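You operate a simulated robot arm through the tools that you are given. There is no shell and no other tool.

You are at the controls of a simulated two-armed robot. One attempt, no reset.

Task
Brush the tall stand's plate clean, then coat a patch with release.
Fine: hold the stand for both jobs. Use the red brush and the felt pad, and put each back. Set down upright: red brush, felt pad. A coat counts when it lies all over at full strength: go over it till it gets no stronger. What is to be rubbed or washed off counts as gone when no trace of it is left.

Only the result counts: the job must be done as asked and must still hold three seconds after the hand-in. Knocking over, shifting, dropping, spilling or breaking anything else fails it.

Robot
Two 7-joint arms with two-finger parallel grippers on one trunk, on a base that drives. Base frame: it is fixed to the floor where the robot stands at the start and does not move with it; the origin is under the middle of the robot, x ahead of it, y to its left, z up. Lengths are in cm, angles in rad, forces in N, time in s.
The left shoulder is at the start at [5, 15.8, 118.3], the right one opposite. With the tool pointing down near the work surface each hand reaches from about 10 to 66 cm from the robot's upright axis, wherever it stands, measured 20 degrees to its own side. Places, roughly: grey stand [50, 175, 100]; release tin [60, 20, 80]. Payload 3.91 kg a hand.
Tool frame (each hand has its own): the origin (TCP) lies between the finger pads and is the grasp point; the fingertips stand 3 cm ahead of it; z points along the fingers, y is the line along which they close. The gripper opens to 11 cm. The fingers are 2 cm wide and 1 cm thick; the gripper's body (4.8 by 11.2 cm) begins 5.5 cm behind the TCP.
Orientation is that of the tool frame in the base frame, as a unit quaternion [x, y, z, w]. With the fingers straight down and closing along the base's y, the tool's x points along the base's -x, its y along +y and its z along -z.

Tools
- The arms move only by the tool jog_arm. It takes "left_moves", "right_moves" or both (then of equal length, played together; a hand with none holds still); each is text: rows parted by semicolons, each of 7 numbers parted by spaces: the shift along the base's x, y, z in m, then the turn, a rotation vector about the base's x, y, z in rad, then the finger opening in m, from 0 to 0.11. In form: tx ty tz ax ay az grip; .... A call has 1 to 20 rows; each row is the pose to reach, as a shift and turn from the pose commanded when the call began. Rows are played at 5 a second. More than 5 cm and 0.15 rad between two rows, or a gripper value outside its range, and nothing of the call is played. A pose out of reach is approached as far as the arm can. The call stops where the force on the tool passes 90 N (or 10 N more than at its start, if that is more) or the arm is blocked; 0.2 s more then pass. Each finger travels about 15.3 cm/s and halts on what it meets, pressing with about 29 N; the grip force reading is that of the motor and also rises with nothing between the fingers. The clock runs only during rows and for 0.2 s after the last one: add rows that repeat a pose to give the fingers time. It gives the time, the measured TCP pose, the force on the tool (base axes), the opening and the grip force at its end, in the units of the frame above (readings bear some noise), with the torque about the TCP (base axes, N m) and any sound that the robot's microphone picked up.
- Cameras (640 x 400 px; columns grow to the right, rows downward): "scene" is now at [12.37, 3.41, 132.63]; the picture's right is [0.38, -0.93, 0.00], its down [-0.50, -0.20, -0.84] and it looks along [0.78, 0.32, -0.54] (base axes); focal length 214 px, centre (320, 200). "left" rides on the left gripper at [7.2, -1.7, -10.3] in its tool frame; the picture's right is [0.23, 0.97, 0.00], its down [-0.76, 0.18, -0.62] and it looks along [-0.61, 0.14, 0.78] (tool axes); focal length 222 px, centre (320, 200). "right" rides on the right gripper at [7.3, 1.7, -10.3] in its tool frame; the picture's right is [-0.23, 0.97, 0.00], its down [-0.76, -0.18, -0.62] and it looks along [-0.61, -0.14, 0.78] (tool axes); focal length 222 px, centre (320, 200). There is no depth. A picture from a camera that has moved, and an enlarged one, comes with that camera's place and axes in the base frame and with its lens.
- capture(camera): a new picture of that camera. It takes no simulated time.
- lift_body(by): slides the trunk up (or, below 0, down) by that many cm; the arms and the scene camera ride with it, the base frame stays. It gives what a move gives, with no picture.
- base_move(legs): drives the robot by 1 to 6 legs, each [ahead, turn to the left] in cm and rad, along the robot's own axes; the way and the turn of a leg run together, so that a leg with both is an arc; at most 150 cm and 3.142 rad a leg. The arms and the cameras ride along, it lands a little off, and it stops where it bumps. It gives what a move gives.
- turn_head(pan, tilt): turns the head with the scene camera to pan (to the left, within 1.396 rad either way) and tilt (down, from -0.506 to 1.204), counted from straight ahead of the robot. It gives what a move gives.
- zoom(camera, box): a new picture of the part [left, top, right, bottom] of that camera's present view, enlarged. It takes no simulated time.
- job_done(): hands the job in; it is judged then, once.

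Places have to be worked out from the pictures, the camera data and where the tool is seen. Open the grippers and draw the arms clear of the work before you hand the job in, unless the task says otherwise.

The tools are called after "Emit:" as name(argument=value, ...) on one line, values as JSON. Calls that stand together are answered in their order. jog_arm: Moves the arms, as the interface text tells. Its arguments: {"type":"object","properties":{"left_moves":{"type":"string"},"right_moves":{"type":"string"}},"required":[]} The other tools are called the same way: lift_body (by) slides the trunk up or down; base_move (legs) drives the base; turn_head (pan, tilt) turns the head that bears the scene camera; capture (camera) takes a picture; zoom (camera, box) takes an enlarged picture of a part of a camera's view; job_done () hands the job in.

At the start:

```text
clock: 0.0
left_tool_pos: [26.47, 30.41, 123.76]
left_tcp_rot: [0.0, 1.0, 0.0, 0.0]
left_ft_force: [0.2, 0.3, 0.7]
left_ft_torque: [-0.01, -0.04, 0.01]
left_finger_gap: 11.0
left_finger_force: 0.1
right_tool_pos: [27.78, 3.02, 119.87]
right_tcp_rot: [0.001, 1.0, 0.001, 0.0]
right_ft_force: [0.8, -0.3, 0.5]
right_ft_torque: [-0.01, -0.02, -0.01]
right_finger_gap: 10.97
right_finger_force: 0.1
trunk travel left (down, up): [-42.5, 5.7]
robot x, y, heading: [-0.11, 0.02, 0.007]
head pan, tilt: [0.389, 0.569]
```

scene: 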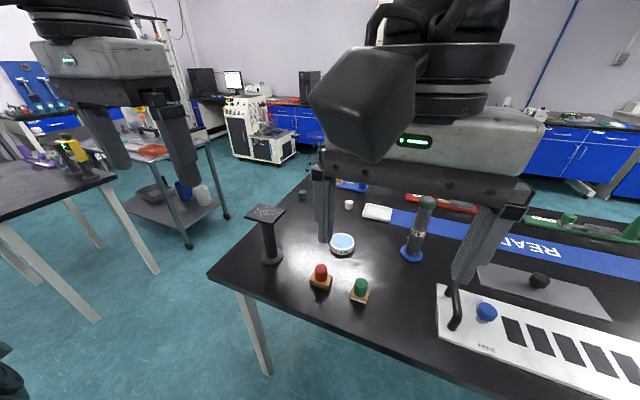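
right: 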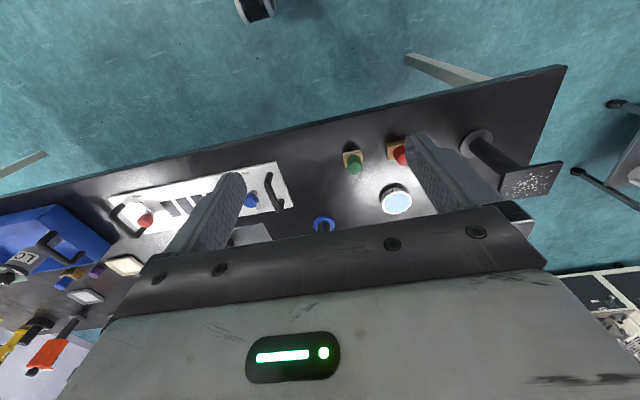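
left: 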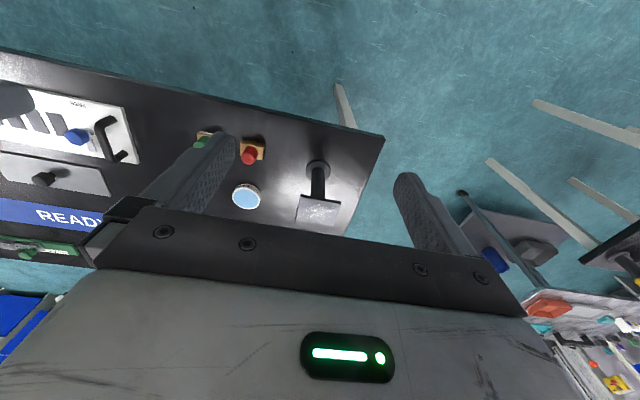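

The pictures show a black stand with a speckled plate at the table's left end, a red and a green brush, a round tin with pale-blue content. I take enlarged pictures to identify things.

Emit:
zoom(camera="scene", box=[210, 160, 450, 310])

Emit:
zoom(camera="scene", box=[0, 100, 240, 250])

Emit:
zoom(camera="left", box=[180, 110, 400, 248])

Emit:
zoom(camera="right", box=[320, 100, 600, 275])

```text
2.67 times, centred on (330, 235) of scene
camera zoom: at [12.37, 3.41, 132.63], right [0.38, -0.93, 0.0], down [-0.5, -0.2, -0.84], along [0.78, 0.32, -0.54], focal length 572 px, centre (293, 107)
```

zoom: 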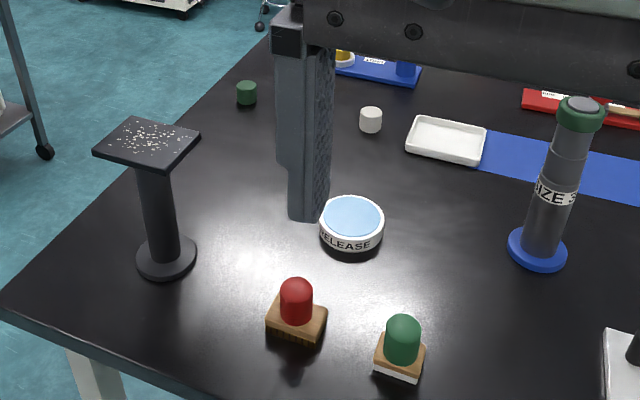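

```text
2.67 times, centred on (120, 175) of scene
camera zoom: at [12.37, 3.41, 132.63], right [0.38, -0.93, 0.0], down [-0.5, -0.2, -0.84], along [0.78, 0.32, -0.54], focal length 572 px, centre (853, 267)
```

zoom: 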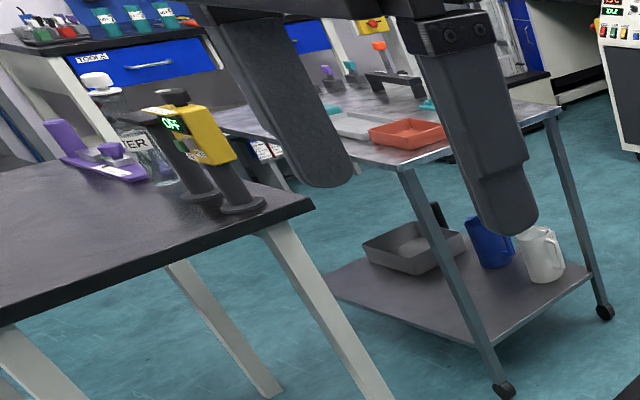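

```text
2.90 times, centred on (290, 179) of left
camera zoom: at [19.13, 28.77, 134.11], right [-0.23, 0.97, 0.0], down [0.76, 0.18, 0.62], along [0.61, 0.14, -0.78], focal length 644 px, centre (407, 261)
```

zoom: 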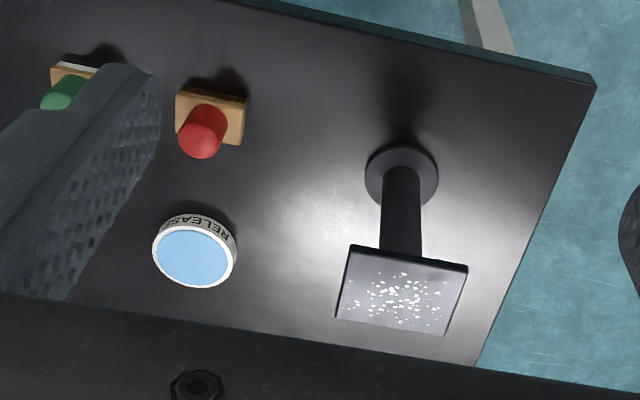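

```text
2.29 times, centred on (460, 188) of right
camera zoom: at [20.5, 4.65, 130.19], right [0.23, 0.97, 0.0], down [0.76, -0.18, 0.62], along [0.61, -0.14, -0.78], focal length 508 px, centre (0, 229)
```

zoom: 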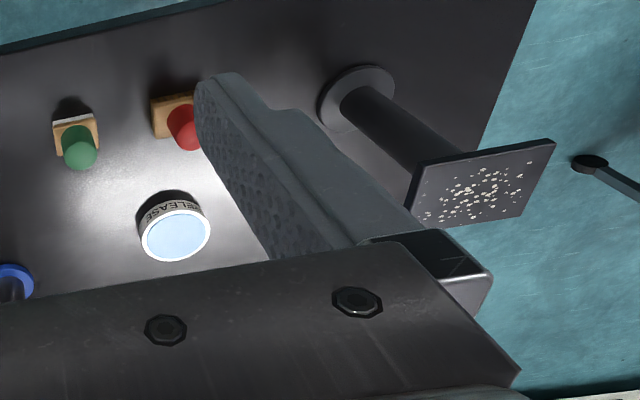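

The red brush (bristles beneath) and the green-knobbed block with white underside (probably the felt pad) are on this table; the grey stand is said to be at [50,175]. I turn the head left to look there.

Emit:
turn_head(pan=1.25, tilt=0.25)

Emit:
capture(camera="scene")

```text
clock: 1.2
left_tool_pos: [26.44, 30.47, 123.75]
left_tcp_rot: [0.0, 1.0, -0.001, 0.0]
left_ft_force: [1.1, 0.0, -0.2]
left_ft_torque: [-0.02, -0.01, -0.01]
left_finger_gap: 11.01
left_finger_force: 0.0
right_tool_pos: [27.79, 2.99, 119.97]
right_tcp_rot: [0.001, 1.0, 0.001, 0.001]
right_ft_force: [-0.5, 0.5, -0.2]
right_ft_torque: [0.03, 0.0, -0.03]
right_finger_gap: 10.99
right_finger_force: 0.1
trunk travel left (down, up): [-42.5, 5.7]
robot x, y, heading: [-0.12, -0.09, 0.001]
head pan, tilt: [1.25, 0.25]
```

```text
taken
camera scene: at [7.07, 8.89, 135.57], right [0.95, -0.32, 0.0], down [-0.08, -0.23, -0.97], along [0.31, 0.92, -0.25], focal length 214 px, centre (320, 200)
```

scene: 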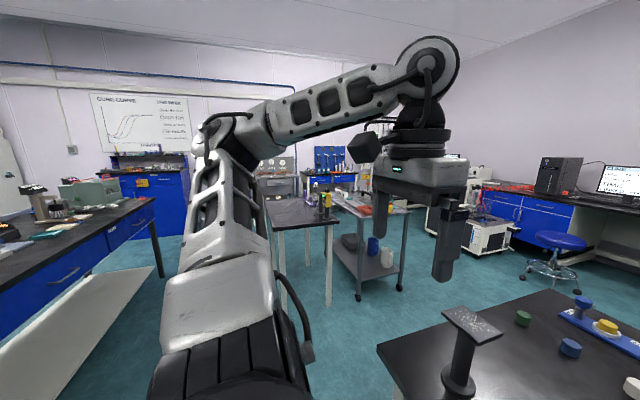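

The projected place of the grey stand falls near (305,191), on the small dark table. I zoom in there.

Emit:
zoom(camera="scene", box=[255, 150, 375, 225])

Emit:
zoom(camera="scene", box=[400, 280, 640, 400])

```text
5.33 times, centred on (315, 188) of scene
camera zoom: at [7.07, 8.89, 135.57], right [0.95, -0.32, 0.0], down [-0.08, -0.23, -0.97], along [0.31, 0.92, -0.25], focal length 1144 px, centre (347, 267)
```

zoom: 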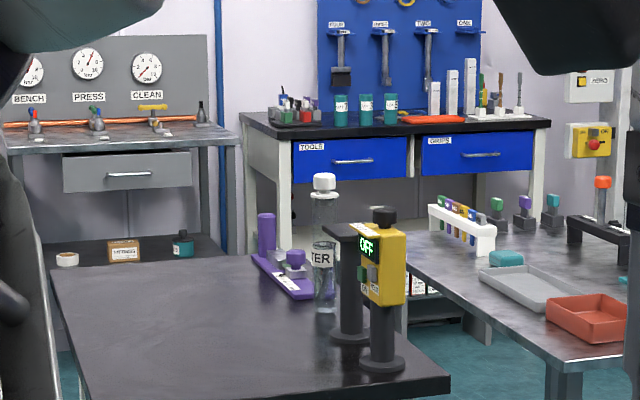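

```text
2.67 times, centred on (520, 340) of scene
camera zoom: at [7.07, 8.89, 135.57], right [0.95, -0.32, 0.0], down [-0.08, -0.23, -0.97], along [0.31, 0.92, -0.25], focal length 572 px, centre (-213, -173)
```

zoom: 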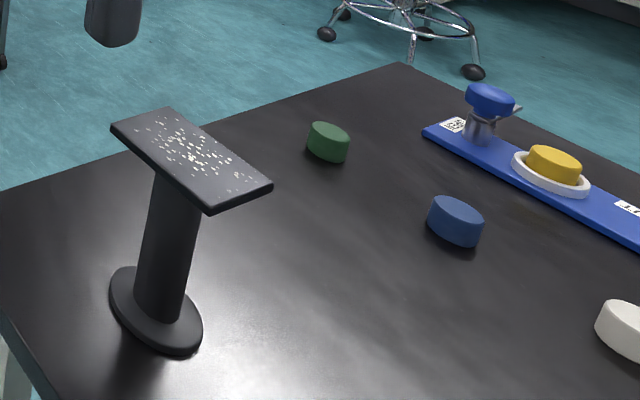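

The near black stand's plate works out at about [51,36,97]; a second plated stand stands on the small table beside a yellow "OFF" device. I survey the rest of the scene before choosing.

Emit:
turn_head(pan=-0.3, tilt=0.6)

Emit:
capture(camera="scene")

Emit:
turn_head(pan=-1.3, tilt=0.3)

Emit:
capture(camera="scene")

Emit:
turn_head(pan=0.25, tilt=0.85)

Emit:
capture(camera="scene")

```text
clock: 2.8
left_tool_pos: [26.4, 30.58, 123.74]
left_tcp_rot: [0.0, 1.0, 0.0, -0.001]
left_ft_force: [0.3, 0.3, -0.1]
left_ft_torque: [0.01, -0.02, -0.02]
left_finger_gap: 11.02
left_finger_force: 0.1
right_tool_pos: [27.84, 3.06, 119.81]
right_tcp_rot: [0.001, 1.0, 0.001, 0.001]
right_ft_force: [0.1, 1.1, -0.4]
right_ft_torque: [-0.03, 0.01, -0.01]
right_finger_gap: 11.01
right_finger_force: 0.0
trunk travel left (down, up): [-42.5, 5.7]
robot x, y, heading: [0.03, 0.0, -0.005]
head pan, tilt: [-0.3, 0.6]
```

```text
taken
camera scene: at [12.56, -2.58, 132.35], right [-0.3, -0.96, 0.0], down [-0.54, 0.17, -0.83], along [0.79, -0.24, -0.56], focal length 214 px, centre (320, 200)
```

scene: 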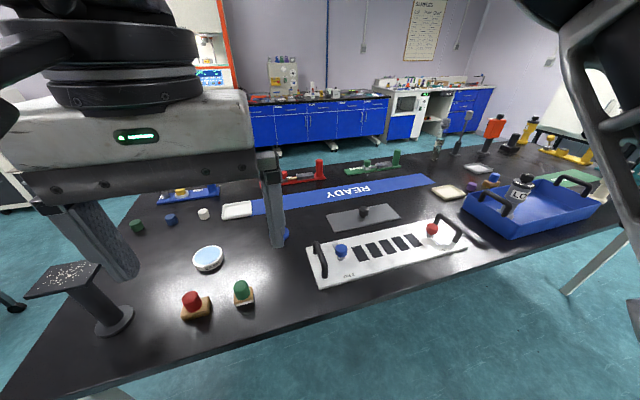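

```text
clock: 4.1
left_tool_pos: [26.35, 30.62, 123.77]
left_tcp_rot: [0.0, 1.0, 0.0, 0.0]
left_ft_force: [-0.2, -0.2, 0.6]
left_ft_torque: [-0.01, -0.04, 0.01]
left_finger_gap: 10.99
left_finger_force: 0.1
right_tool_pos: [27.84, 3.03, 119.78]
right_tcp_rot: [0.001, 1.0, 0.001, 0.0]
right_ft_force: [0.0, 0.4, -0.3]
right_ft_torque: [-0.01, 0.0, 0.0]
right_finger_gap: 10.98
right_finger_force: 0.0
trunk travel left (down, up): [-42.5, 5.7]
robot x, y, heading: [-0.25, -0.14, -0.001]
head pan, tilt: [-1.3, 0.3]
```

```text
taken
camera scene: at [6.61, -8.97, 135.09], right [-0.96, -0.27, 0.0], down [-0.08, 0.29, -0.96], along [0.26, -0.92, -0.3], focal length 214 px, centre (320, 200)
```

scene: 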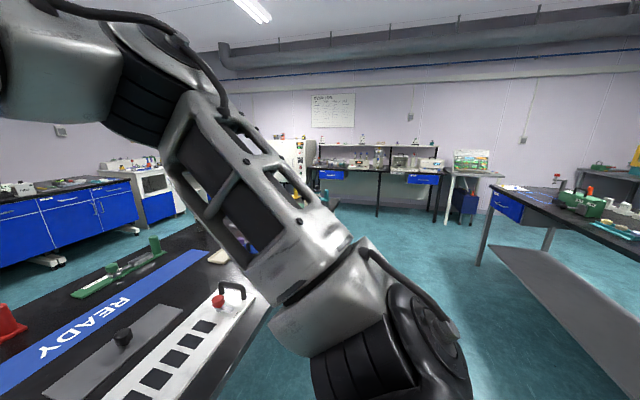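

```text
clock: 5.7
left_tool_pos: [26.42, 30.55, 123.73]
left_tcp_rot: [0.0, 1.0, 0.0, 0.0]
left_ft_force: [0.6, 0.4, 0.9]
left_ft_torque: [0.04, 0.01, -0.04]
left_finger_gap: 10.96
left_finger_force: 0.0
right_tool_pos: [27.76, 2.99, 119.73]
right_tcp_rot: [0.001, 1.0, 0.0, 0.0]
right_ft_force: [0.5, 0.0, 0.2]
right_ft_torque: [0.01, -0.01, 0.03]
right_finger_gap: 10.98
right_finger_force: 0.0
trunk travel left (down, up): [-42.5, 5.7]
robot x, y, heading: [0.34, 0.26, 0.001]
head pan, tilt: [0.25, 0.85]
```

```text
taken
camera scene: at [11.69, 1.95, 130.26], right [0.25, -0.97, 0.0], down [-0.73, -0.19, -0.66], along [0.64, 0.16, -0.75], focal length 214 px, centre (320, 200)
```

scene: 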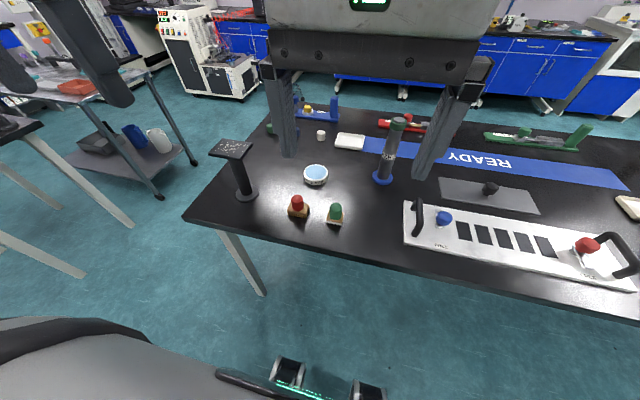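

The near table edge lies at about x=38, left edge y≈49; the far small table spans roughly x 20–66, y 140–220. I look at both stands more closely with tight zooms.

Emit:
turn_head(pan=1.2, tilt=0.35)

Emit:
zoom(camera="scene", box=[280, 130, 344, 170])

Emit:
zoom(camera="scene", box=[380, 230, 540, 330])

Emit:
zoom(camera="left", box=[284, 180, 364, 230])

```text
clock: 6.9
left_tool_pos: [26.37, 30.53, 123.73]
left_tcp_rot: [0.0, 1.0, -0.001, 0.0]
left_ft_force: [-0.1, -0.2, 0.2]
left_ft_torque: [-0.03, 0.01, 0.02]
left_finger_gap: 11.0
left_finger_force: 0.0
right_tool_pos: [27.85, 3.05, 119.79]
right_tcp_rot: [0.001, 1.0, 0.001, 0.001]
right_ft_force: [-0.2, -0.5, 0.1]
right_ft_torque: [-0.02, -0.01, 0.0]
right_finger_gap: 11.0
right_finger_force: 0.1
trunk travel left (down, up): [-42.5, 5.7]
robot x, y, heading: [0.05, 0.13, -0.003]
head pan, tilt: [1.201, 0.351]
```

```text
10.00 times, centred on (312, 150) of scene
camera zoom: at [7.49, 8.71, 134.62], right [0.93, -0.36, 0.0], down [-0.12, -0.32, -0.94], along [0.34, 0.88, -0.34], focal length 2145 px, centre (400, 700)
```

zoom: 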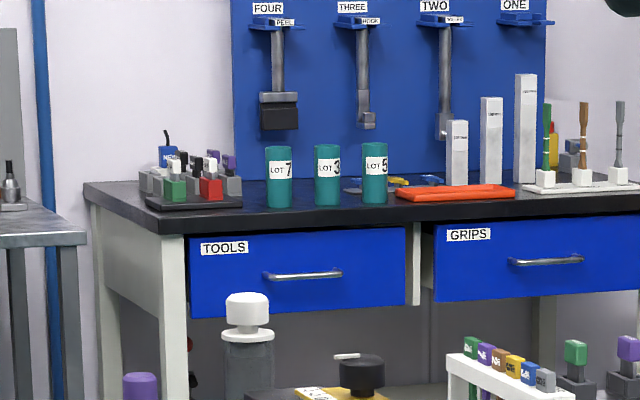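

```text
4.00 times, centred on (460, 280) of scene
camera zoom: at [7.49, 8.71, 134.62], right [0.93, -0.36, 0.0], down [-0.12, -0.32, -0.94], along [0.34, 0.88, -0.34], focal length 858 px, centre (-240, -120)
```

zoom: 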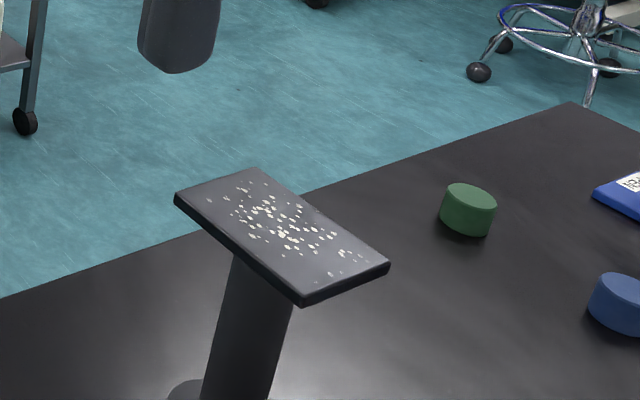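

```text
8.00 times, centred on (324, 205) of left
camera zoom: at [19.14, 28.77, 134.1], right [-0.23, 0.97, 0.0], down [0.76, 0.18, 0.62], along [0.61, 0.14, -0.78], focal length 1777 px, centre (288, 160)
```

zoom: 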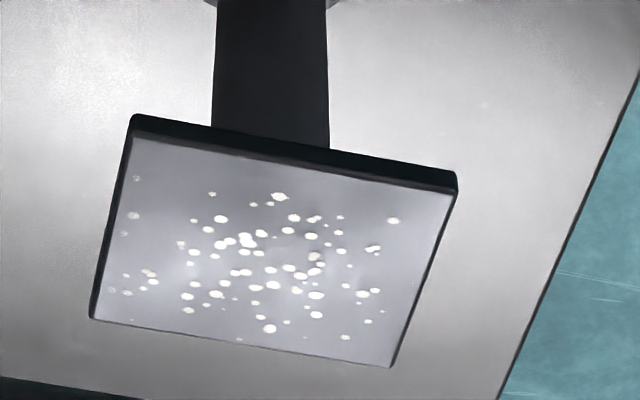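

I look tightly at the far stand with the current head direction.

Emit:
zoom(camera="scene", box=[270, 150, 366, 210])

Emit:
capture(camera="scene")

```text
6.67 times, centred on (318, 180) of scene
camera zoom: at [7.49, 8.71, 134.62], right [0.93, -0.36, 0.0], down [-0.12, -0.32, -0.94], along [0.34, 0.88, -0.34], focal length 1430 px, centre (333, 333)
```

zoom: 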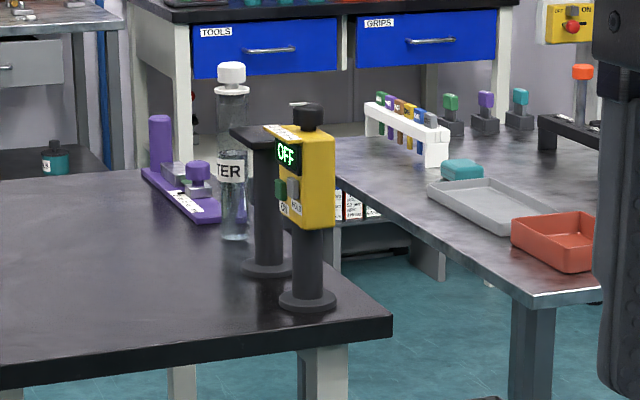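

```text
taken
camera scene: at [7.49, 8.71, 134.62], right [0.93, -0.36, 0.0], down [-0.12, -0.32, -0.94], along [0.34, 0.88, -0.34], focal length 214 px, centre (320, 200)
```

scene: 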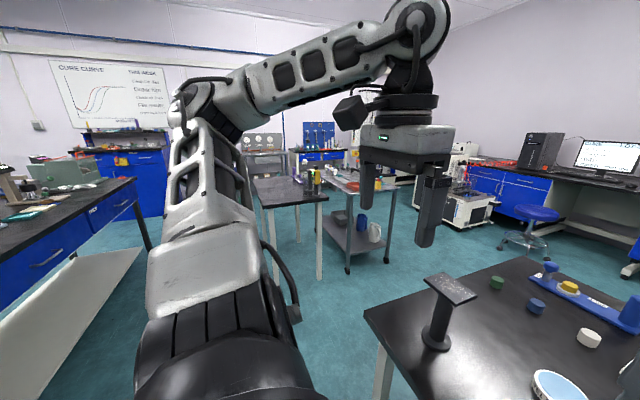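

The yellow device hides the far stand's plate, so I need a closer view: I turn the robot left a quarter and drive 75 cm along y (clear of both tables), then look.

Emit:
base_move(legs=[[0, 1.57], [75, 0]])

Emit:
turn_head(pan=-0.6, tilt=0.35)

Emit:
capture(camera="scene")

```text
clock: 14.9
left_tool_pos: [-33.27, 100.64, 123.86]
left_tcp_rot: [0.718, -0.696, 0.0, 0.0]
left_ft_force: [-0.1, -0.6, 0.2]
left_ft_torque: [-0.01, 0.0, 0.02]
left_finger_gap: 10.98
left_finger_force: 0.1
right_tool_pos: [-5.81, 102.93, 119.77]
right_tcp_rot: [0.717, -0.697, -0.001, 0.0]
right_ft_force: [-0.5, -0.1, -0.1]
right_ft_torque: [0.01, -0.01, 0.0]
right_finger_gap: 11.0
right_finger_force: 0.1
trunk travel left (down, up): [-42.5, 5.7]
robot x, y, heading: [-2.01, 75.4, 1.602]
head pan, tilt: [1.201, 0.351]
```

```text
clock: 16.7
left_tool_pos: [-33.22, 100.63, 123.75]
left_tcp_rot: [0.717, -0.697, 0.0, 0.0]
left_ft_force: [-0.3, 0.6, -0.6]
left_ft_torque: [-0.02, 0.01, 0.01]
left_finger_gap: 11.01
left_finger_force: 0.0
right_tool_pos: [-5.76, 102.93, 119.85]
right_tcp_rot: [0.718, -0.696, -0.001, -0.001]
right_ft_force: [-0.3, 0.3, 0.1]
right_ft_torque: [-0.02, 0.02, 0.02]
right_finger_gap: 10.99
right_finger_force: 0.1
trunk travel left (down, up): [-42.5, 5.7]
robot x, y, heading: [-1.9, 75.33, 1.601]
head pan, tilt: [-0.6, 0.351]
```

```text
taken
camera scene: at [3.12, 87.07, 134.62], right [0.84, -0.54, 0.0], down [-0.19, -0.29, -0.94], along [0.51, 0.79, -0.34], focal length 214 px, centre (320, 200)
```

scene: 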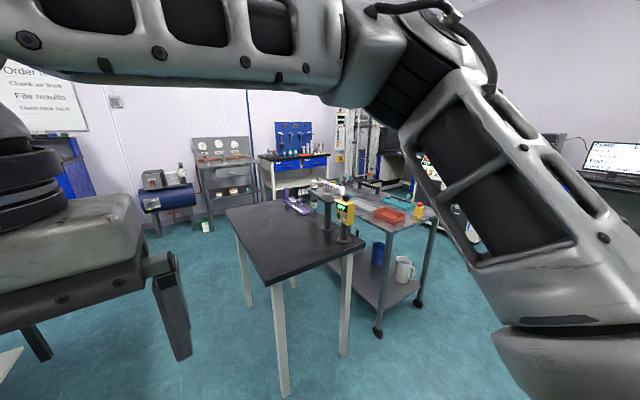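

Emit:
zoom(camera="scene", box=[272, 165, 384, 235])

Emit:
zoom(camera="scene", box=[310, 180, 358, 210])

```text
5.71 times, centred on (328, 200) of scene
camera zoom: at [3.12, 87.07, 134.62], right [0.84, -0.54, 0.0], down [-0.19, -0.29, -0.94], along [0.51, 0.79, -0.34], focal length 1226 px, centre (274, 200)
```

zoom: 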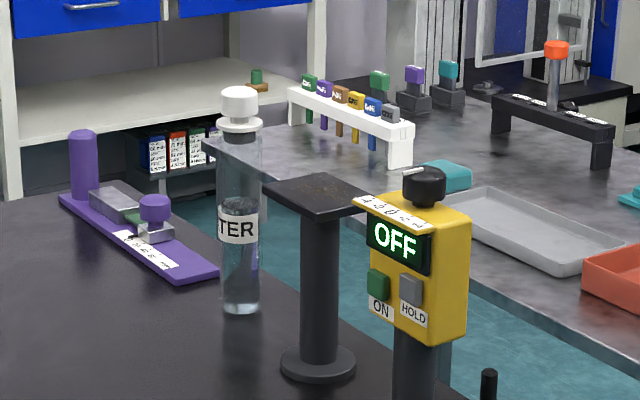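

```text
13.33 times, centred on (334, 195) of scene
camera zoom: at [3.12, 87.07, 134.62], right [0.84, -0.54, 0.0], down [-0.19, -0.29, -0.94], along [0.51, 0.79, -0.34], focal length 2860 px, centre (133, 267)
```

zoom: 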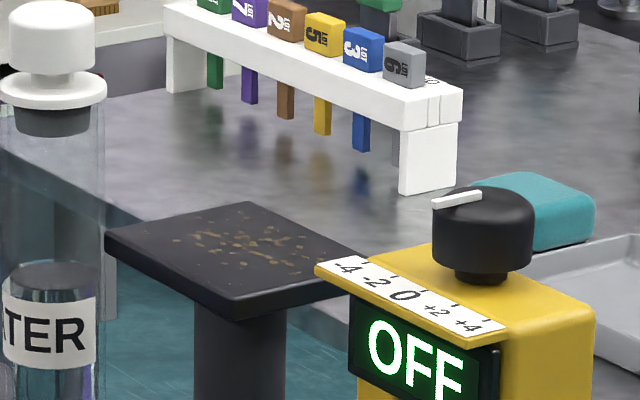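

The far stand's plate at about [60,169,99] has brown specks, the near one white specks; both look about 16.5 cm high. I drive closer to the far table for an exact look before deciding.

Emit:
base_move(legs=[[0, -1.03], [52, 0], [0, 1.0]])

Emit:
turn_head(pan=-0.1, tilt=0.6)

Emit:
capture(camera="scene")

Emit:
capture(camera="right")

```text
clock: 24.8
left_tool_pos: [12.45, 130.69, 123.76]
left_tcp_rot: [-0.696, 0.718, 0.0, 0.0]
left_ft_force: [0.4, -0.3, -0.1]
left_ft_torque: [-0.03, -0.02, 0.01]
left_finger_gap: 10.99
left_finger_force: 0.0
right_tool_pos: [40.02, 131.13, 119.95]
right_tcp_rot: [-0.695, 0.719, 0.001, 0.001]
right_ft_force: [0.5, -0.2, 0.6]
right_ft_torque: [-0.04, -0.02, -0.04]
right_finger_gap: 11.01
right_finger_force: 0.0
trunk travel left (down, up): [-42.5, 5.7]
robot x, y, heading: [41.98, 102.99, 1.537]
head pan, tilt: [-0.6, 0.351]
```

```text
clock: 25.8
left_tool_pos: [12.63, 130.56, 123.64]
left_tcp_rot: [-0.696, 0.718, 0.001, 0.0]
left_ft_force: [-0.5, 0.6, -0.8]
left_ft_torque: [0.02, 0.04, 0.0]
left_finger_gap: 10.98
left_finger_force: 0.1
right_tool_pos: [40.15, 131.11, 119.79]
right_tcp_rot: [-0.695, 0.719, 0.001, 0.0]
right_ft_force: [0.5, 0.7, -0.4]
right_ft_torque: [-0.01, 0.0, 0.0]
right_finger_gap: 10.98
right_finger_force: 0.1
trunk travel left (down, up): [-42.5, 5.7]
robot x, y, heading: [41.92, 103.39, 1.536]
head pan, tilt: [-0.099, 0.6]
```

```text
taken
camera scene: at [43.61, 115.99, 132.35], right [0.99, -0.13, 0.0], down [-0.07, -0.56, -0.83], along [0.11, 0.82, -0.56], focal length 214 px, centre (320, 200)
```

scene: 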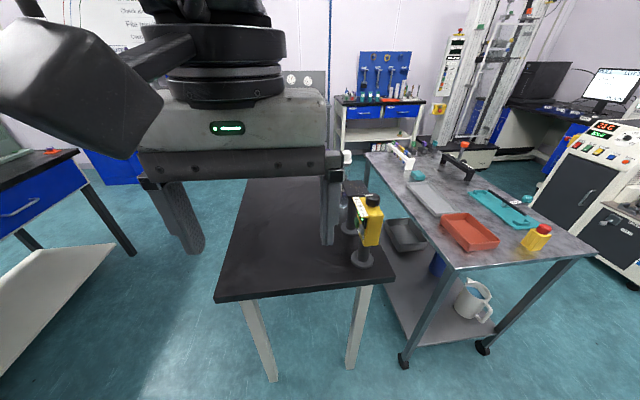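

```text
taken
camera right: at [38.09, 123.83, 130.2], right [-0.97, 0.26, 0.0], down [0.2, 0.75, 0.62], along [0.16, 0.6, -0.78], focal length 222 px, centre (320, 200)
```

right: 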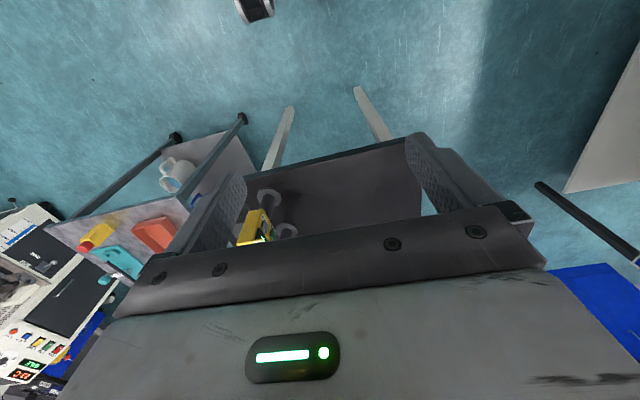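

Emit:
zoom(camera="scene", box=[310, 160, 406, 220])

Emit:
zoom(camera="right", box=[220, 170, 348, 250])

```text
6.67 times, centred on (358, 190) of scene
camera zoom: at [43.61, 115.99, 132.35], right [0.99, -0.13, 0.0], down [-0.07, -0.56, -0.83], along [0.11, 0.82, -0.56], focal length 1430 px, centre (67, 267)
```

zoom: 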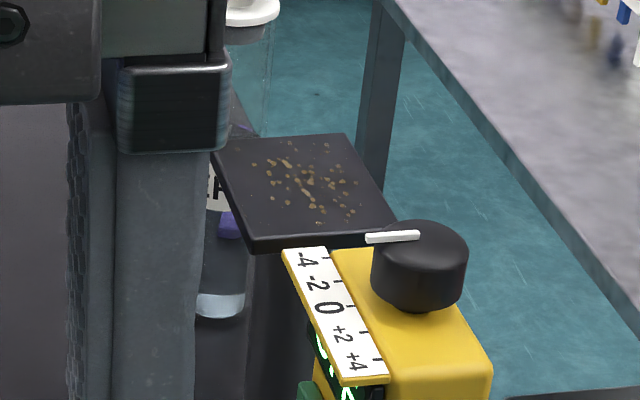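

```text
5.00 times, centred on (284, 210) of right
camera zoom: at [38.09, 123.83, 130.2], right [-0.97, 0.26, 0.0], down [0.2, 0.75, 0.62], along [0.16, 0.6, -0.78], focal length 1111 px, centre (500, 150)
```

zoom: 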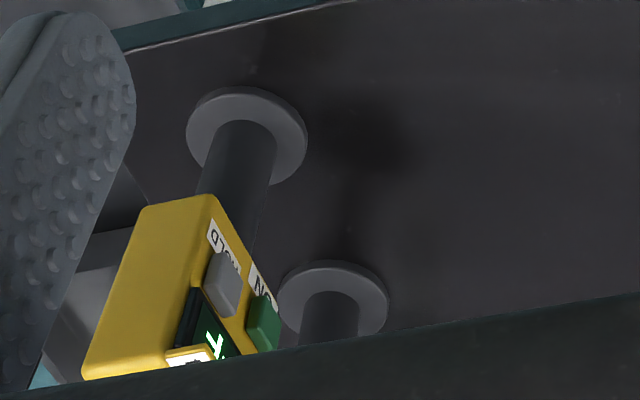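

Both plates are about 7 x 9 cm; I need their heights exactly to know which is "tall". I lower the trunk so the scene camera is near plate height (hands stay in front of the table edge at y≈149) for a side-on look.

Emit:
lift_body(by=-30)

Emit:
turn_head(pan=-0.3, tilt=0.15)

Emit:
capture(camera="scene")

```text
clock: 28.8
left_tool_pos: [12.47, 130.63, 93.78]
left_tcp_rot: [-0.695, 0.719, -0.001, 0.0]
left_ft_force: [-0.4, -0.3, -0.4]
left_ft_torque: [-0.04, 0.02, 0.02]
left_finger_gap: 11.0
left_finger_force: 0.0
right_tool_pos: [40.07, 131.02, 89.86]
right_tcp_rot: [-0.695, 0.719, 0.001, 0.0]
right_ft_force: [-0.1, 0.2, 0.6]
right_ft_torque: [0.0, -0.02, 0.0]
right_finger_gap: 11.03
right_finger_force: 0.0
trunk travel left (down, up): [-12.5, 35.7]
robot x, y, heading: [42.08, 103.41, 1.542]
head pan, tilt: [-0.099, 0.6]
```

```text
clock: 29.6
left_tool_pos: [12.52, 130.49, 93.61]
left_tcp_rot: [-0.695, 0.719, 0.0, 0.0]
left_ft_force: [-0.1, -0.4, -0.3]
left_ft_torque: [-0.01, -0.03, 0.01]
left_finger_gap: 11.01
left_finger_force: 0.0
right_tool_pos: [40.13, 130.99, 89.85]
right_tcp_rot: [-0.695, 0.719, 0.001, 0.0]
right_ft_force: [0.0, 0.1, 0.4]
right_ft_torque: [0.05, -0.01, 0.0]
right_finger_gap: 10.99
right_finger_force: 0.0
trunk travel left (down, up): [-12.5, 35.7]
robot x, y, heading: [41.92, 103.12, 1.543]
head pan, tilt: [-0.3, 0.15]
```

```text
taken
camera scene: at [45.46, 116.0, 106.49], right [0.95, -0.33, 0.0], down [-0.05, -0.14, -0.99], along [0.32, 0.93, -0.15], focal length 214 px, centre (320, 200)
```

scene: 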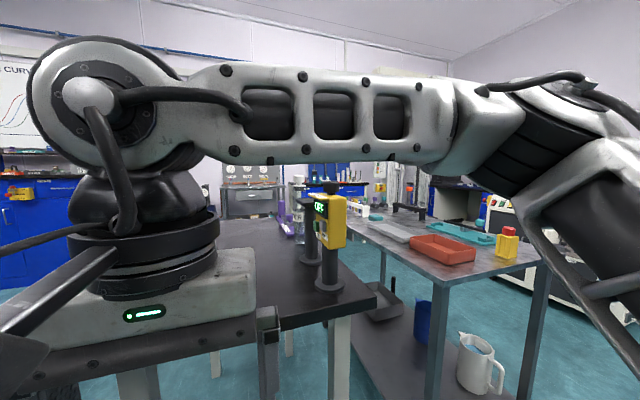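

Emit:
zoom(camera="scene", box=[272, 175, 400, 305])

Emit:
zoom(camera="scene", box=[360, 180, 560, 305])

```text
3.08 times, centred on (336, 240) of scene
camera zoom: at [45.46, 116.0, 106.49], right [0.95, -0.33, 0.0], down [-0.05, -0.14, -0.99], along [0.32, 0.93, -0.15], focal length 660 px, centre (271, 77)
```

zoom: 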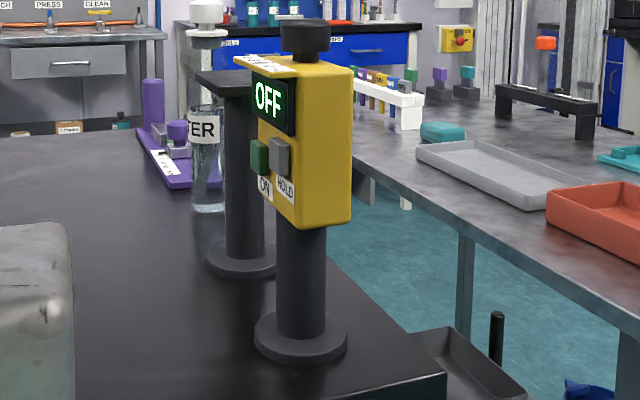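

```text
3.20 times, centred on (460, 242) of scene
camera zoom: at [45.46, 116.0, 106.49], right [0.95, -0.33, 0.0], down [-0.05, -0.14, -0.99], along [0.32, 0.93, -0.15], focal length 686 px, centre (-128, 64)
```

zoom: 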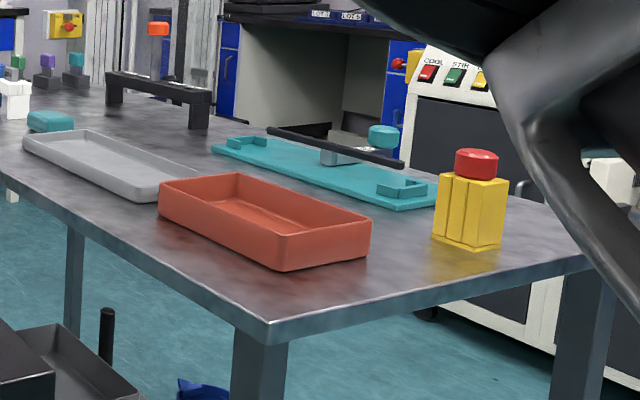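

The far stand's plate top is at about z=98 above a table at z≈80. I raise the trunk again and turn around to measure the near stand from the same distance and height.

Emit:
lift_body(by=30)

Emit:
base_move(legs=[[0, -1.55], [0, -1.55]])

Emit:
lift_body(by=-30)

Emit:
turn_head(pan=0.2, tilt=0.15)

Emit:
capture(camera="scene")

```text
clock: 32.6
left_tool_pos: [12.68, 130.47, 123.75]
left_tcp_rot: [-0.695, 0.719, 0.0, 0.0]
left_ft_force: [-0.1, 0.3, 0.1]
left_ft_torque: [0.02, 0.01, 0.03]
left_finger_gap: 10.99
left_finger_force: 0.1
right_tool_pos: [40.11, 131.07, 119.77]
right_tcp_rot: [-0.695, 0.719, 0.001, 0.0]
right_ft_force: [0.2, 0.9, 0.9]
right_ft_torque: [0.01, 0.01, 0.02]
right_finger_gap: 11.0
right_finger_force: 0.0
trunk travel left (down, up): [-42.5, 5.7]
robot x, y, heading: [42.5, 102.99, 1.542]
head pan, tilt: [-0.3, 0.15]
```

```text
clock: 40.6
left_tool_pos: [72.61, 76.74, 123.79]
left_tcp_rot: [0.708, 0.706, 0.0, 0.0]
left_ft_force: [0.1, -0.2, 0.0]
left_ft_torque: [0.0, -0.01, -0.02]
left_finger_gap: 11.0
left_finger_force: 0.1
right_tool_pos: [45.23, 75.45, 119.83]
right_tcp_rot: [0.709, 0.706, -0.001, 0.0]
right_ft_force: [0.4, -0.3, 0.0]
right_ft_torque: [0.01, 0.02, 0.01]
right_finger_gap: 10.99
right_finger_force: 0.0
trunk travel left (down, up): [-42.5, 5.7]
robot x, y, heading: [42.17, 103.0, -1.571]
head pan, tilt: [-0.3, 0.15]
```

```text
clock: 43.6
left_tool_pos: [72.68, 76.82, 93.73]
left_tcp_rot: [0.708, 0.706, 0.0, 0.0]
left_ft_force: [-0.9, -0.2, -1.0]
left_ft_torque: [0.04, -0.01, 0.01]
left_finger_gap: 10.99
left_finger_force: 0.0
right_tool_pos: [45.21, 75.43, 89.91]
right_tcp_rot: [0.708, 0.706, 0.0, 0.001]
right_ft_force: [-0.1, -0.4, -0.6]
right_ft_torque: [0.02, 0.0, 0.01]
right_finger_gap: 11.0
right_finger_force: 0.1
trunk travel left (down, up): [-12.5, 35.7]
robot x, y, heading: [42.17, 103.41, -1.57]
head pan, tilt: [-0.3, 0.15]
```

```text
clock: 44.6
left_tool_pos: [72.72, 76.75, 93.81]
left_tcp_rot: [0.708, 0.706, 0.0, -0.001]
left_ft_force: [0.1, -0.1, 0.4]
left_ft_torque: [-0.01, -0.02, 0.03]
left_finger_gap: 10.96
left_finger_force: 0.1
right_tool_pos: [45.21, 75.34, 89.8]
right_tcp_rot: [0.708, 0.706, 0.001, 0.001]
right_ft_force: [-0.4, 0.9, 0.3]
right_ft_torque: [0.01, 0.01, 0.04]
right_finger_gap: 11.02
right_finger_force: 0.0
trunk travel left (down, up): [-12.5, 35.7]
robot x, y, heading: [42.01, 103.16, -1.574]
head pan, tilt: [0.201, 0.15]
```

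```text
taken
camera scene: at [44.12, 90.14, 106.5], right [-0.98, -0.2, 0.0], down [-0.03, 0.15, -0.99], along [0.19, -0.97, -0.15], focal length 214 px, centre (320, 200)
```

scene: 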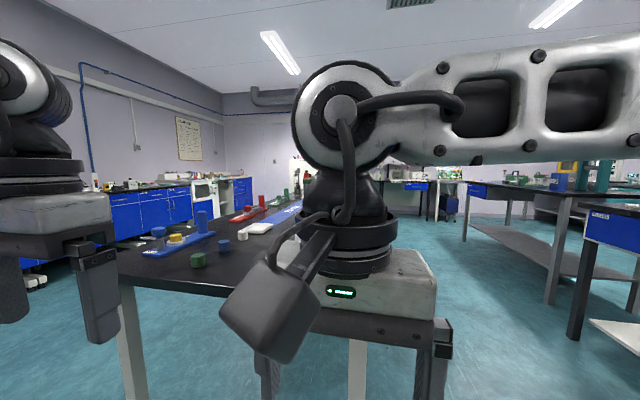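

The right hand hides the near stand, so I swing it 30 cm to the robot's right (base −x) and look again.

Emit:
jog_arm(right_moves="-0.05 0 0.02 0 0 0 0.11; -0.1 0 0.04 0 0 0 0.11; -0.15 0.02 0.06 0 0 0 0.11; -0.2 0.04 0.06 0 0 0 0.11; -0.25 0.05 0.06 0 0 0 0.11; -0.3 0.05 0.06 0 0 0 0.11")

Emit:
capture(camera="scene")

```text
refused: row 1 steps farther than a row can; nothing moved
```

```text
taken
camera scene: at [44.12, 90.14, 106.5], right [-0.98, -0.2, 0.0], down [-0.03, 0.15, -0.99], along [0.19, -0.97, -0.15], focal length 214 px, centre (320, 200)
```

scene: 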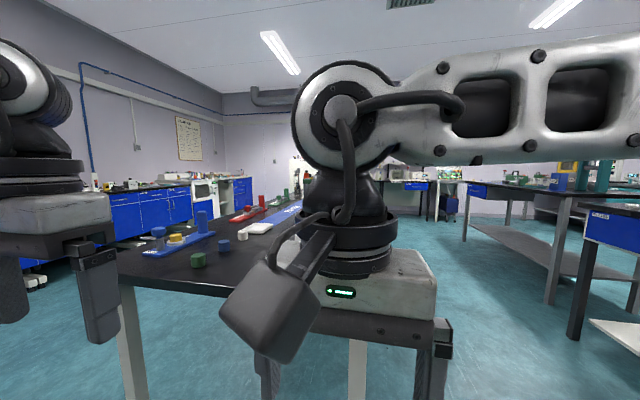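

The row step exceeded 5 cm in total length; I use smaller steps.

Emit:
jog_arm(right_moves="-0.045 0 0.01 0 0 0 0.11; -0.09 0 0.02 0 0 0 0.11; -0.135 0.01 0.03 0 0 0 0.11; -0.18 0.02 0.04 0 0 0 0.11; -0.225 0.02 0.05 0 0 0 0.11; -0.27 0.02 0.06 0 0 0 0.11; -0.27 0.02 0.06 0 0 0 0.11")

Emit:
capture(camera="scene")

```text
clock: 46.2
left_tool_pos: [72.63, 76.86, 93.64]
left_tcp_rot: [0.708, 0.706, 0.0, 0.0]
left_ft_force: [-0.2, -0.6, 0.2]
left_ft_torque: [0.01, 0.04, -0.01]
left_finger_gap: 11.0
left_finger_force: 0.0
right_tool_pos: [18.12, 77.7, 95.93]
right_tcp_rot: [0.708, 0.706, 0.0, 0.0]
right_ft_force: [-0.6, 0.1, -0.1]
right_ft_torque: [0.0, -0.01, -0.02]
right_finger_gap: 11.02
right_finger_force: 0.0
trunk travel left (down, up): [-12.5, 35.7]
robot x, y, heading: [42.5, 103.09, -1.576]
head pan, tilt: [0.201, 0.15]
```

```text
taken
camera scene: at [44.11, 90.15, 106.5], right [-0.98, -0.2, 0.0], down [-0.03, 0.15, -0.99], along [0.2, -0.97, -0.15], focal length 214 px, centre (320, 200)
```

scene: 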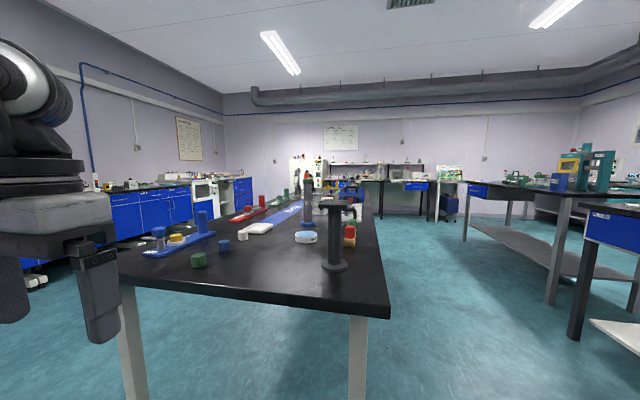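

Emit:
zoom(camera="scene", box=[256, 160, 416, 320])

Emit:
zoom(camera="scene", box=[270, 165, 366, 225])

Emit:
zoom(camera="scene", box=[460, 130, 640, 242])

```text
2.50 times, centred on (336, 240) of scene
camera zoom: at [44.11, 90.15, 106.5], right [-0.98, -0.2, 0.0], down [-0.03, 0.15, -0.99], along [0.2, -0.97, -0.15], focal length 536 px, centre (280, 100)
```

zoom: 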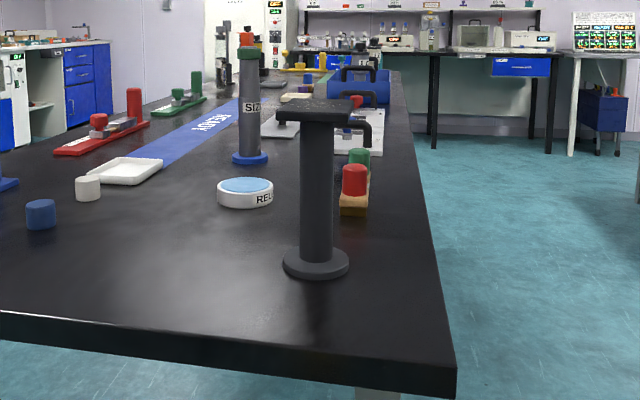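

```text
6.67 times, centred on (318, 195) of scene
camera zoom: at [44.11, 90.15, 106.5], right [-0.98, -0.2, 0.0], down [-0.03, 0.15, -0.99], along [0.2, -0.97, -0.15], focal length 1430 px, centre (333, 233)
```

zoom: 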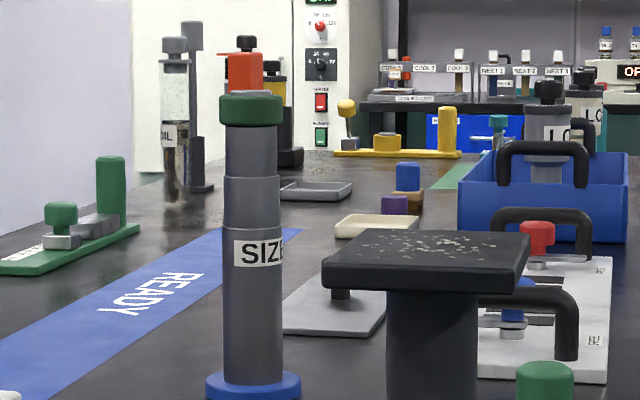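

```text
3.56 times, centred on (550, 186) of scene
camera zoom: at [44.11, 90.15, 106.5], right [-0.98, -0.2, 0.0], down [-0.03, 0.15, -0.99], along [0.2, -0.97, -0.15], focal length 763 px, centre (-498, 250)
```

zoom: 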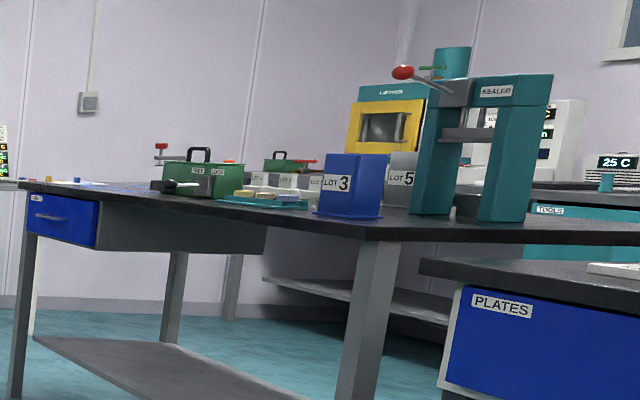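

The near stand's plate top comes out at z≈97.4 here. I take higher zooms of plate and foot for a precise height.

Emit:
zoom(camera="scene", box=[312, 190, 376, 230])

Emit:
zoom(camera="scene", box=[302, 240, 366, 280])

Emit:
zoom(camera="scene", box=[120, 190, 312, 310])

```text
10.00 times, centred on (344, 210) of scene
camera zoom: at [44.11, 90.15, 106.5], right [-0.98, -0.2, 0.0], down [-0.03, 0.15, -0.99], along [0.2, -0.97, -0.15], focal length 2145 px, centre (80, 100)
```

zoom: 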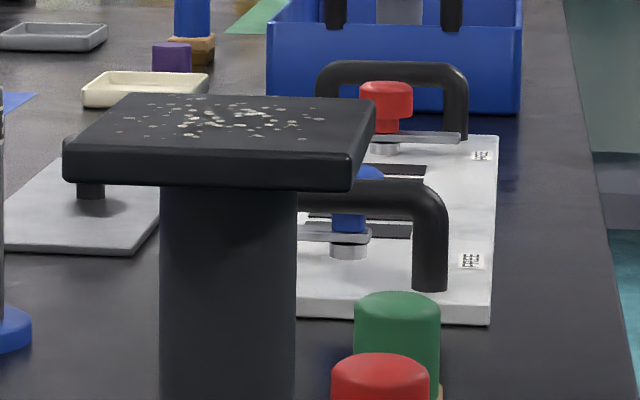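

```text
10.00 times, centred on (334, 260) of scene
camera zoom: at [44.11, 90.15, 106.5], right [-0.98, -0.2, 0.0], down [-0.03, 0.15, -0.99], along [0.2, -0.97, -0.15], focal length 2145 px, centre (180, -400)
```

zoom: 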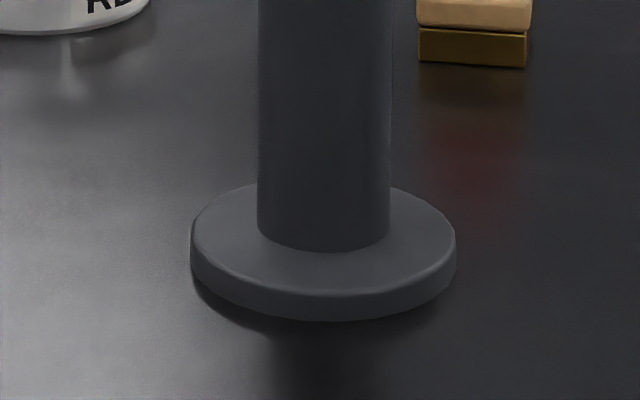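

```text
3.33 times, centred on (216, 250) of scene
camera zoom: at [44.11, 90.15, 106.5], right [-0.98, -0.2, 0.0], down [-0.03, 0.15, -0.99], along [0.2, -0.97, -0.15], focal length 715 px, centre (667, 33)
```

zoom: 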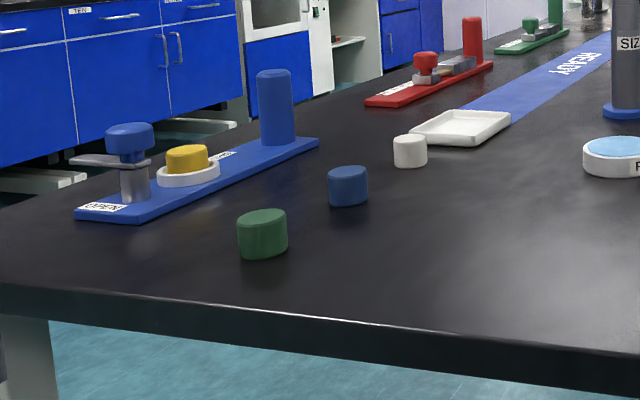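

The near stand is about 17.6 cm high (table 80), the far one about 17.9 — practically equal. I raise the trunk and inspect the near plate's surface from above for a marked patch.

Emit:
lift_body(by=30)

Emit:
turn_head(pan=0.15, tilt=0.6)

Emit:
capture(camera="scene")

Emit:
capture(camera="left")

```text
clock: 49.2
left_tool_pos: [72.65, 76.81, 123.64]
left_tcp_rot: [0.708, 0.706, 0.001, 0.0]
left_ft_force: [0.4, 0.1, -0.1]
left_ft_torque: [0.0, -0.01, -0.03]
left_finger_gap: 11.01
left_finger_force: 0.2
right_tool_pos: [18.18, 77.56, 126.01]
right_tcp_rot: [0.708, 0.706, -0.001, 0.002]
right_ft_force: [-0.1, -0.4, 0.0]
right_ft_torque: [0.0, 0.0, 0.0]
right_finger_gap: 10.99
right_finger_force: 0.2
trunk travel left (down, up): [-42.5, 5.7]
robot x, y, heading: [42.04, 103.18, -1.568]
head pan, tilt: [0.201, 0.15]
```

```text
clock: 50.1
left_tool_pos: [72.67, 76.82, 123.73]
left_tcp_rot: [0.708, 0.706, 0.0, 0.001]
left_ft_force: [0.1, 0.4, 0.3]
left_ft_torque: [0.01, 0.02, 0.07]
left_finger_gap: 10.98
left_finger_force: 0.0
right_tool_pos: [18.02, 77.59, 126.02]
right_tcp_rot: [0.708, 0.706, 0.0, 0.001]
right_ft_force: [-0.4, -0.8, -0.9]
right_ft_torque: [-0.04, 0.0, 0.01]
right_finger_gap: 11.02
right_finger_force: 0.1
trunk travel left (down, up): [-42.5, 5.7]
robot x, y, heading: [42.54, 103.0, -1.569]
head pan, tilt: [0.15, 0.6]
```

```text
taken
camera scene: at [43.6, 90.49, 132.35], right [-0.99, -0.15, 0.0], down [-0.08, 0.56, -0.83], along [0.12, -0.82, -0.56], focal length 214 px, centre (320, 200)
```

scene: 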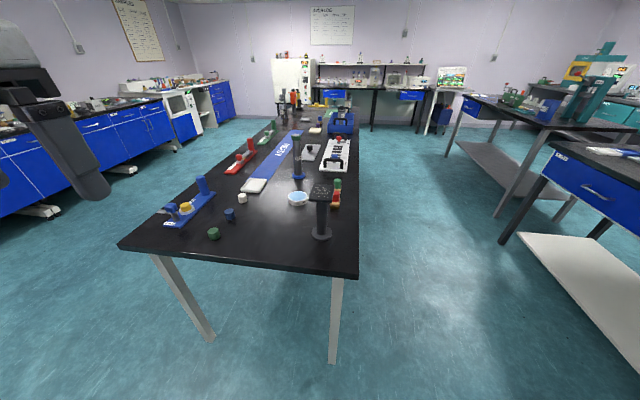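

```text
taken
camera left: at [71.01, 83.97, 134.11], right [0.97, 0.22, 0.0], down [0.18, -0.76, 0.62], along [0.14, -0.61, -0.78], focal length 222 px, centre (320, 200)
```

left: 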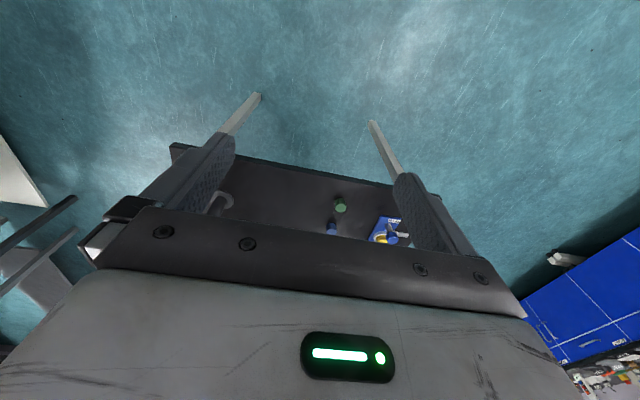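

Emit:
zoom(camera="scene", box=[304, 180, 340, 202])

Emit:
zoom(camera="scene", box=[280, 130, 360, 245])

Emit:
zoom(camera="scene", box=[260, 85, 380, 165])

Emit:
zoom(camera="scene", box=[300, 0, 370, 50])

```text
16.00 times, centred on (322, 191) of scene
camera zoom: at [43.6, 90.49, 132.35], right [-0.99, -0.15, 0.0], down [-0.08, 0.56, -0.83], along [0.12, -0.82, -0.56], focal length 3432 px, centre (288, 344)
```

zoom: 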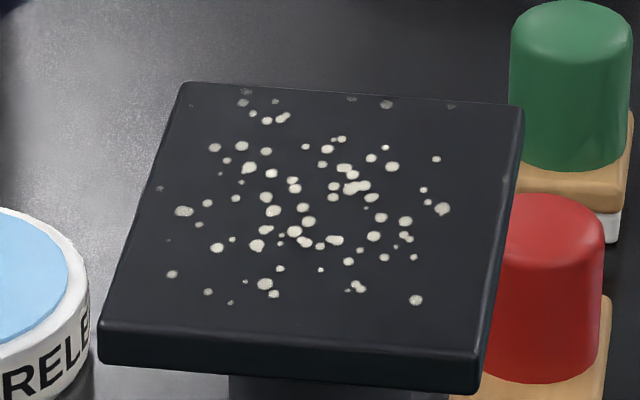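

```text
3.48 times, centred on (320, 188) of scene
camera zoom: at [43.6, 90.49, 132.35], right [-0.99, -0.15, 0.0], down [-0.08, 0.56, -0.83], along [0.12, -0.82, -0.56], focal length 746 px, centre (320, 244)
```

zoom: 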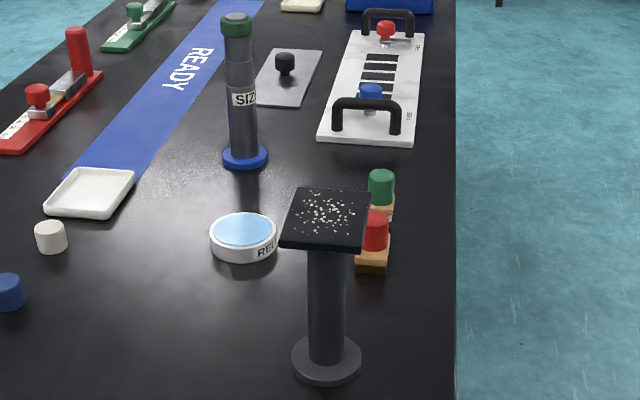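

```text
5.00 times, centred on (320, 125) of scene
camera zoom: at [43.6, 90.49, 132.35], right [-0.99, -0.15, 0.0], down [-0.08, 0.56, -0.83], along [0.12, -0.82, -0.56], focal length 1072 px, centre (320, 575)
```

zoom: 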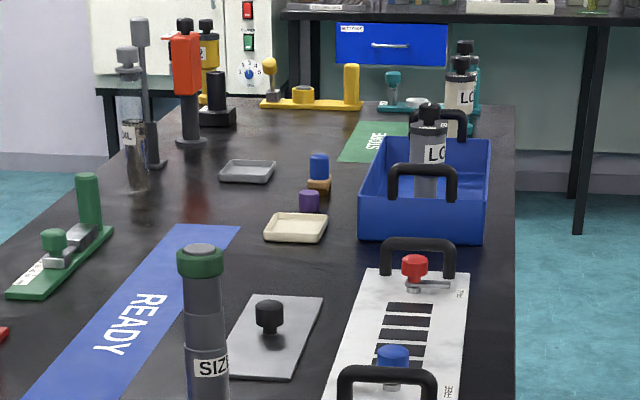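

```text
8.00 times, centred on (335, 25) of scene
camera zoom: at [43.6, 90.49, 132.35], right [-0.99, -0.15, 0.0], down [-0.08, 0.56, -0.83], along [0.12, -0.82, -0.56], focal length 1716 px, centre (200, 1600)
```

zoom: 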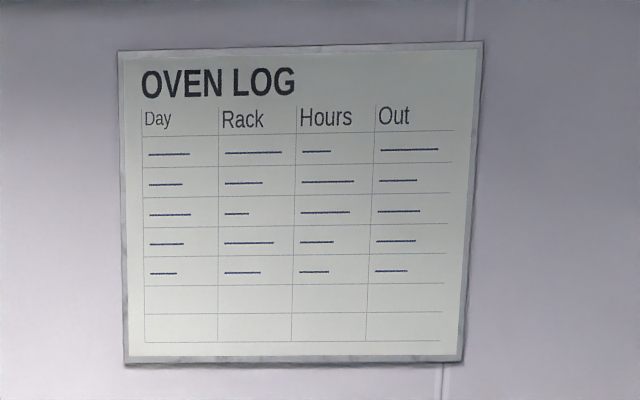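

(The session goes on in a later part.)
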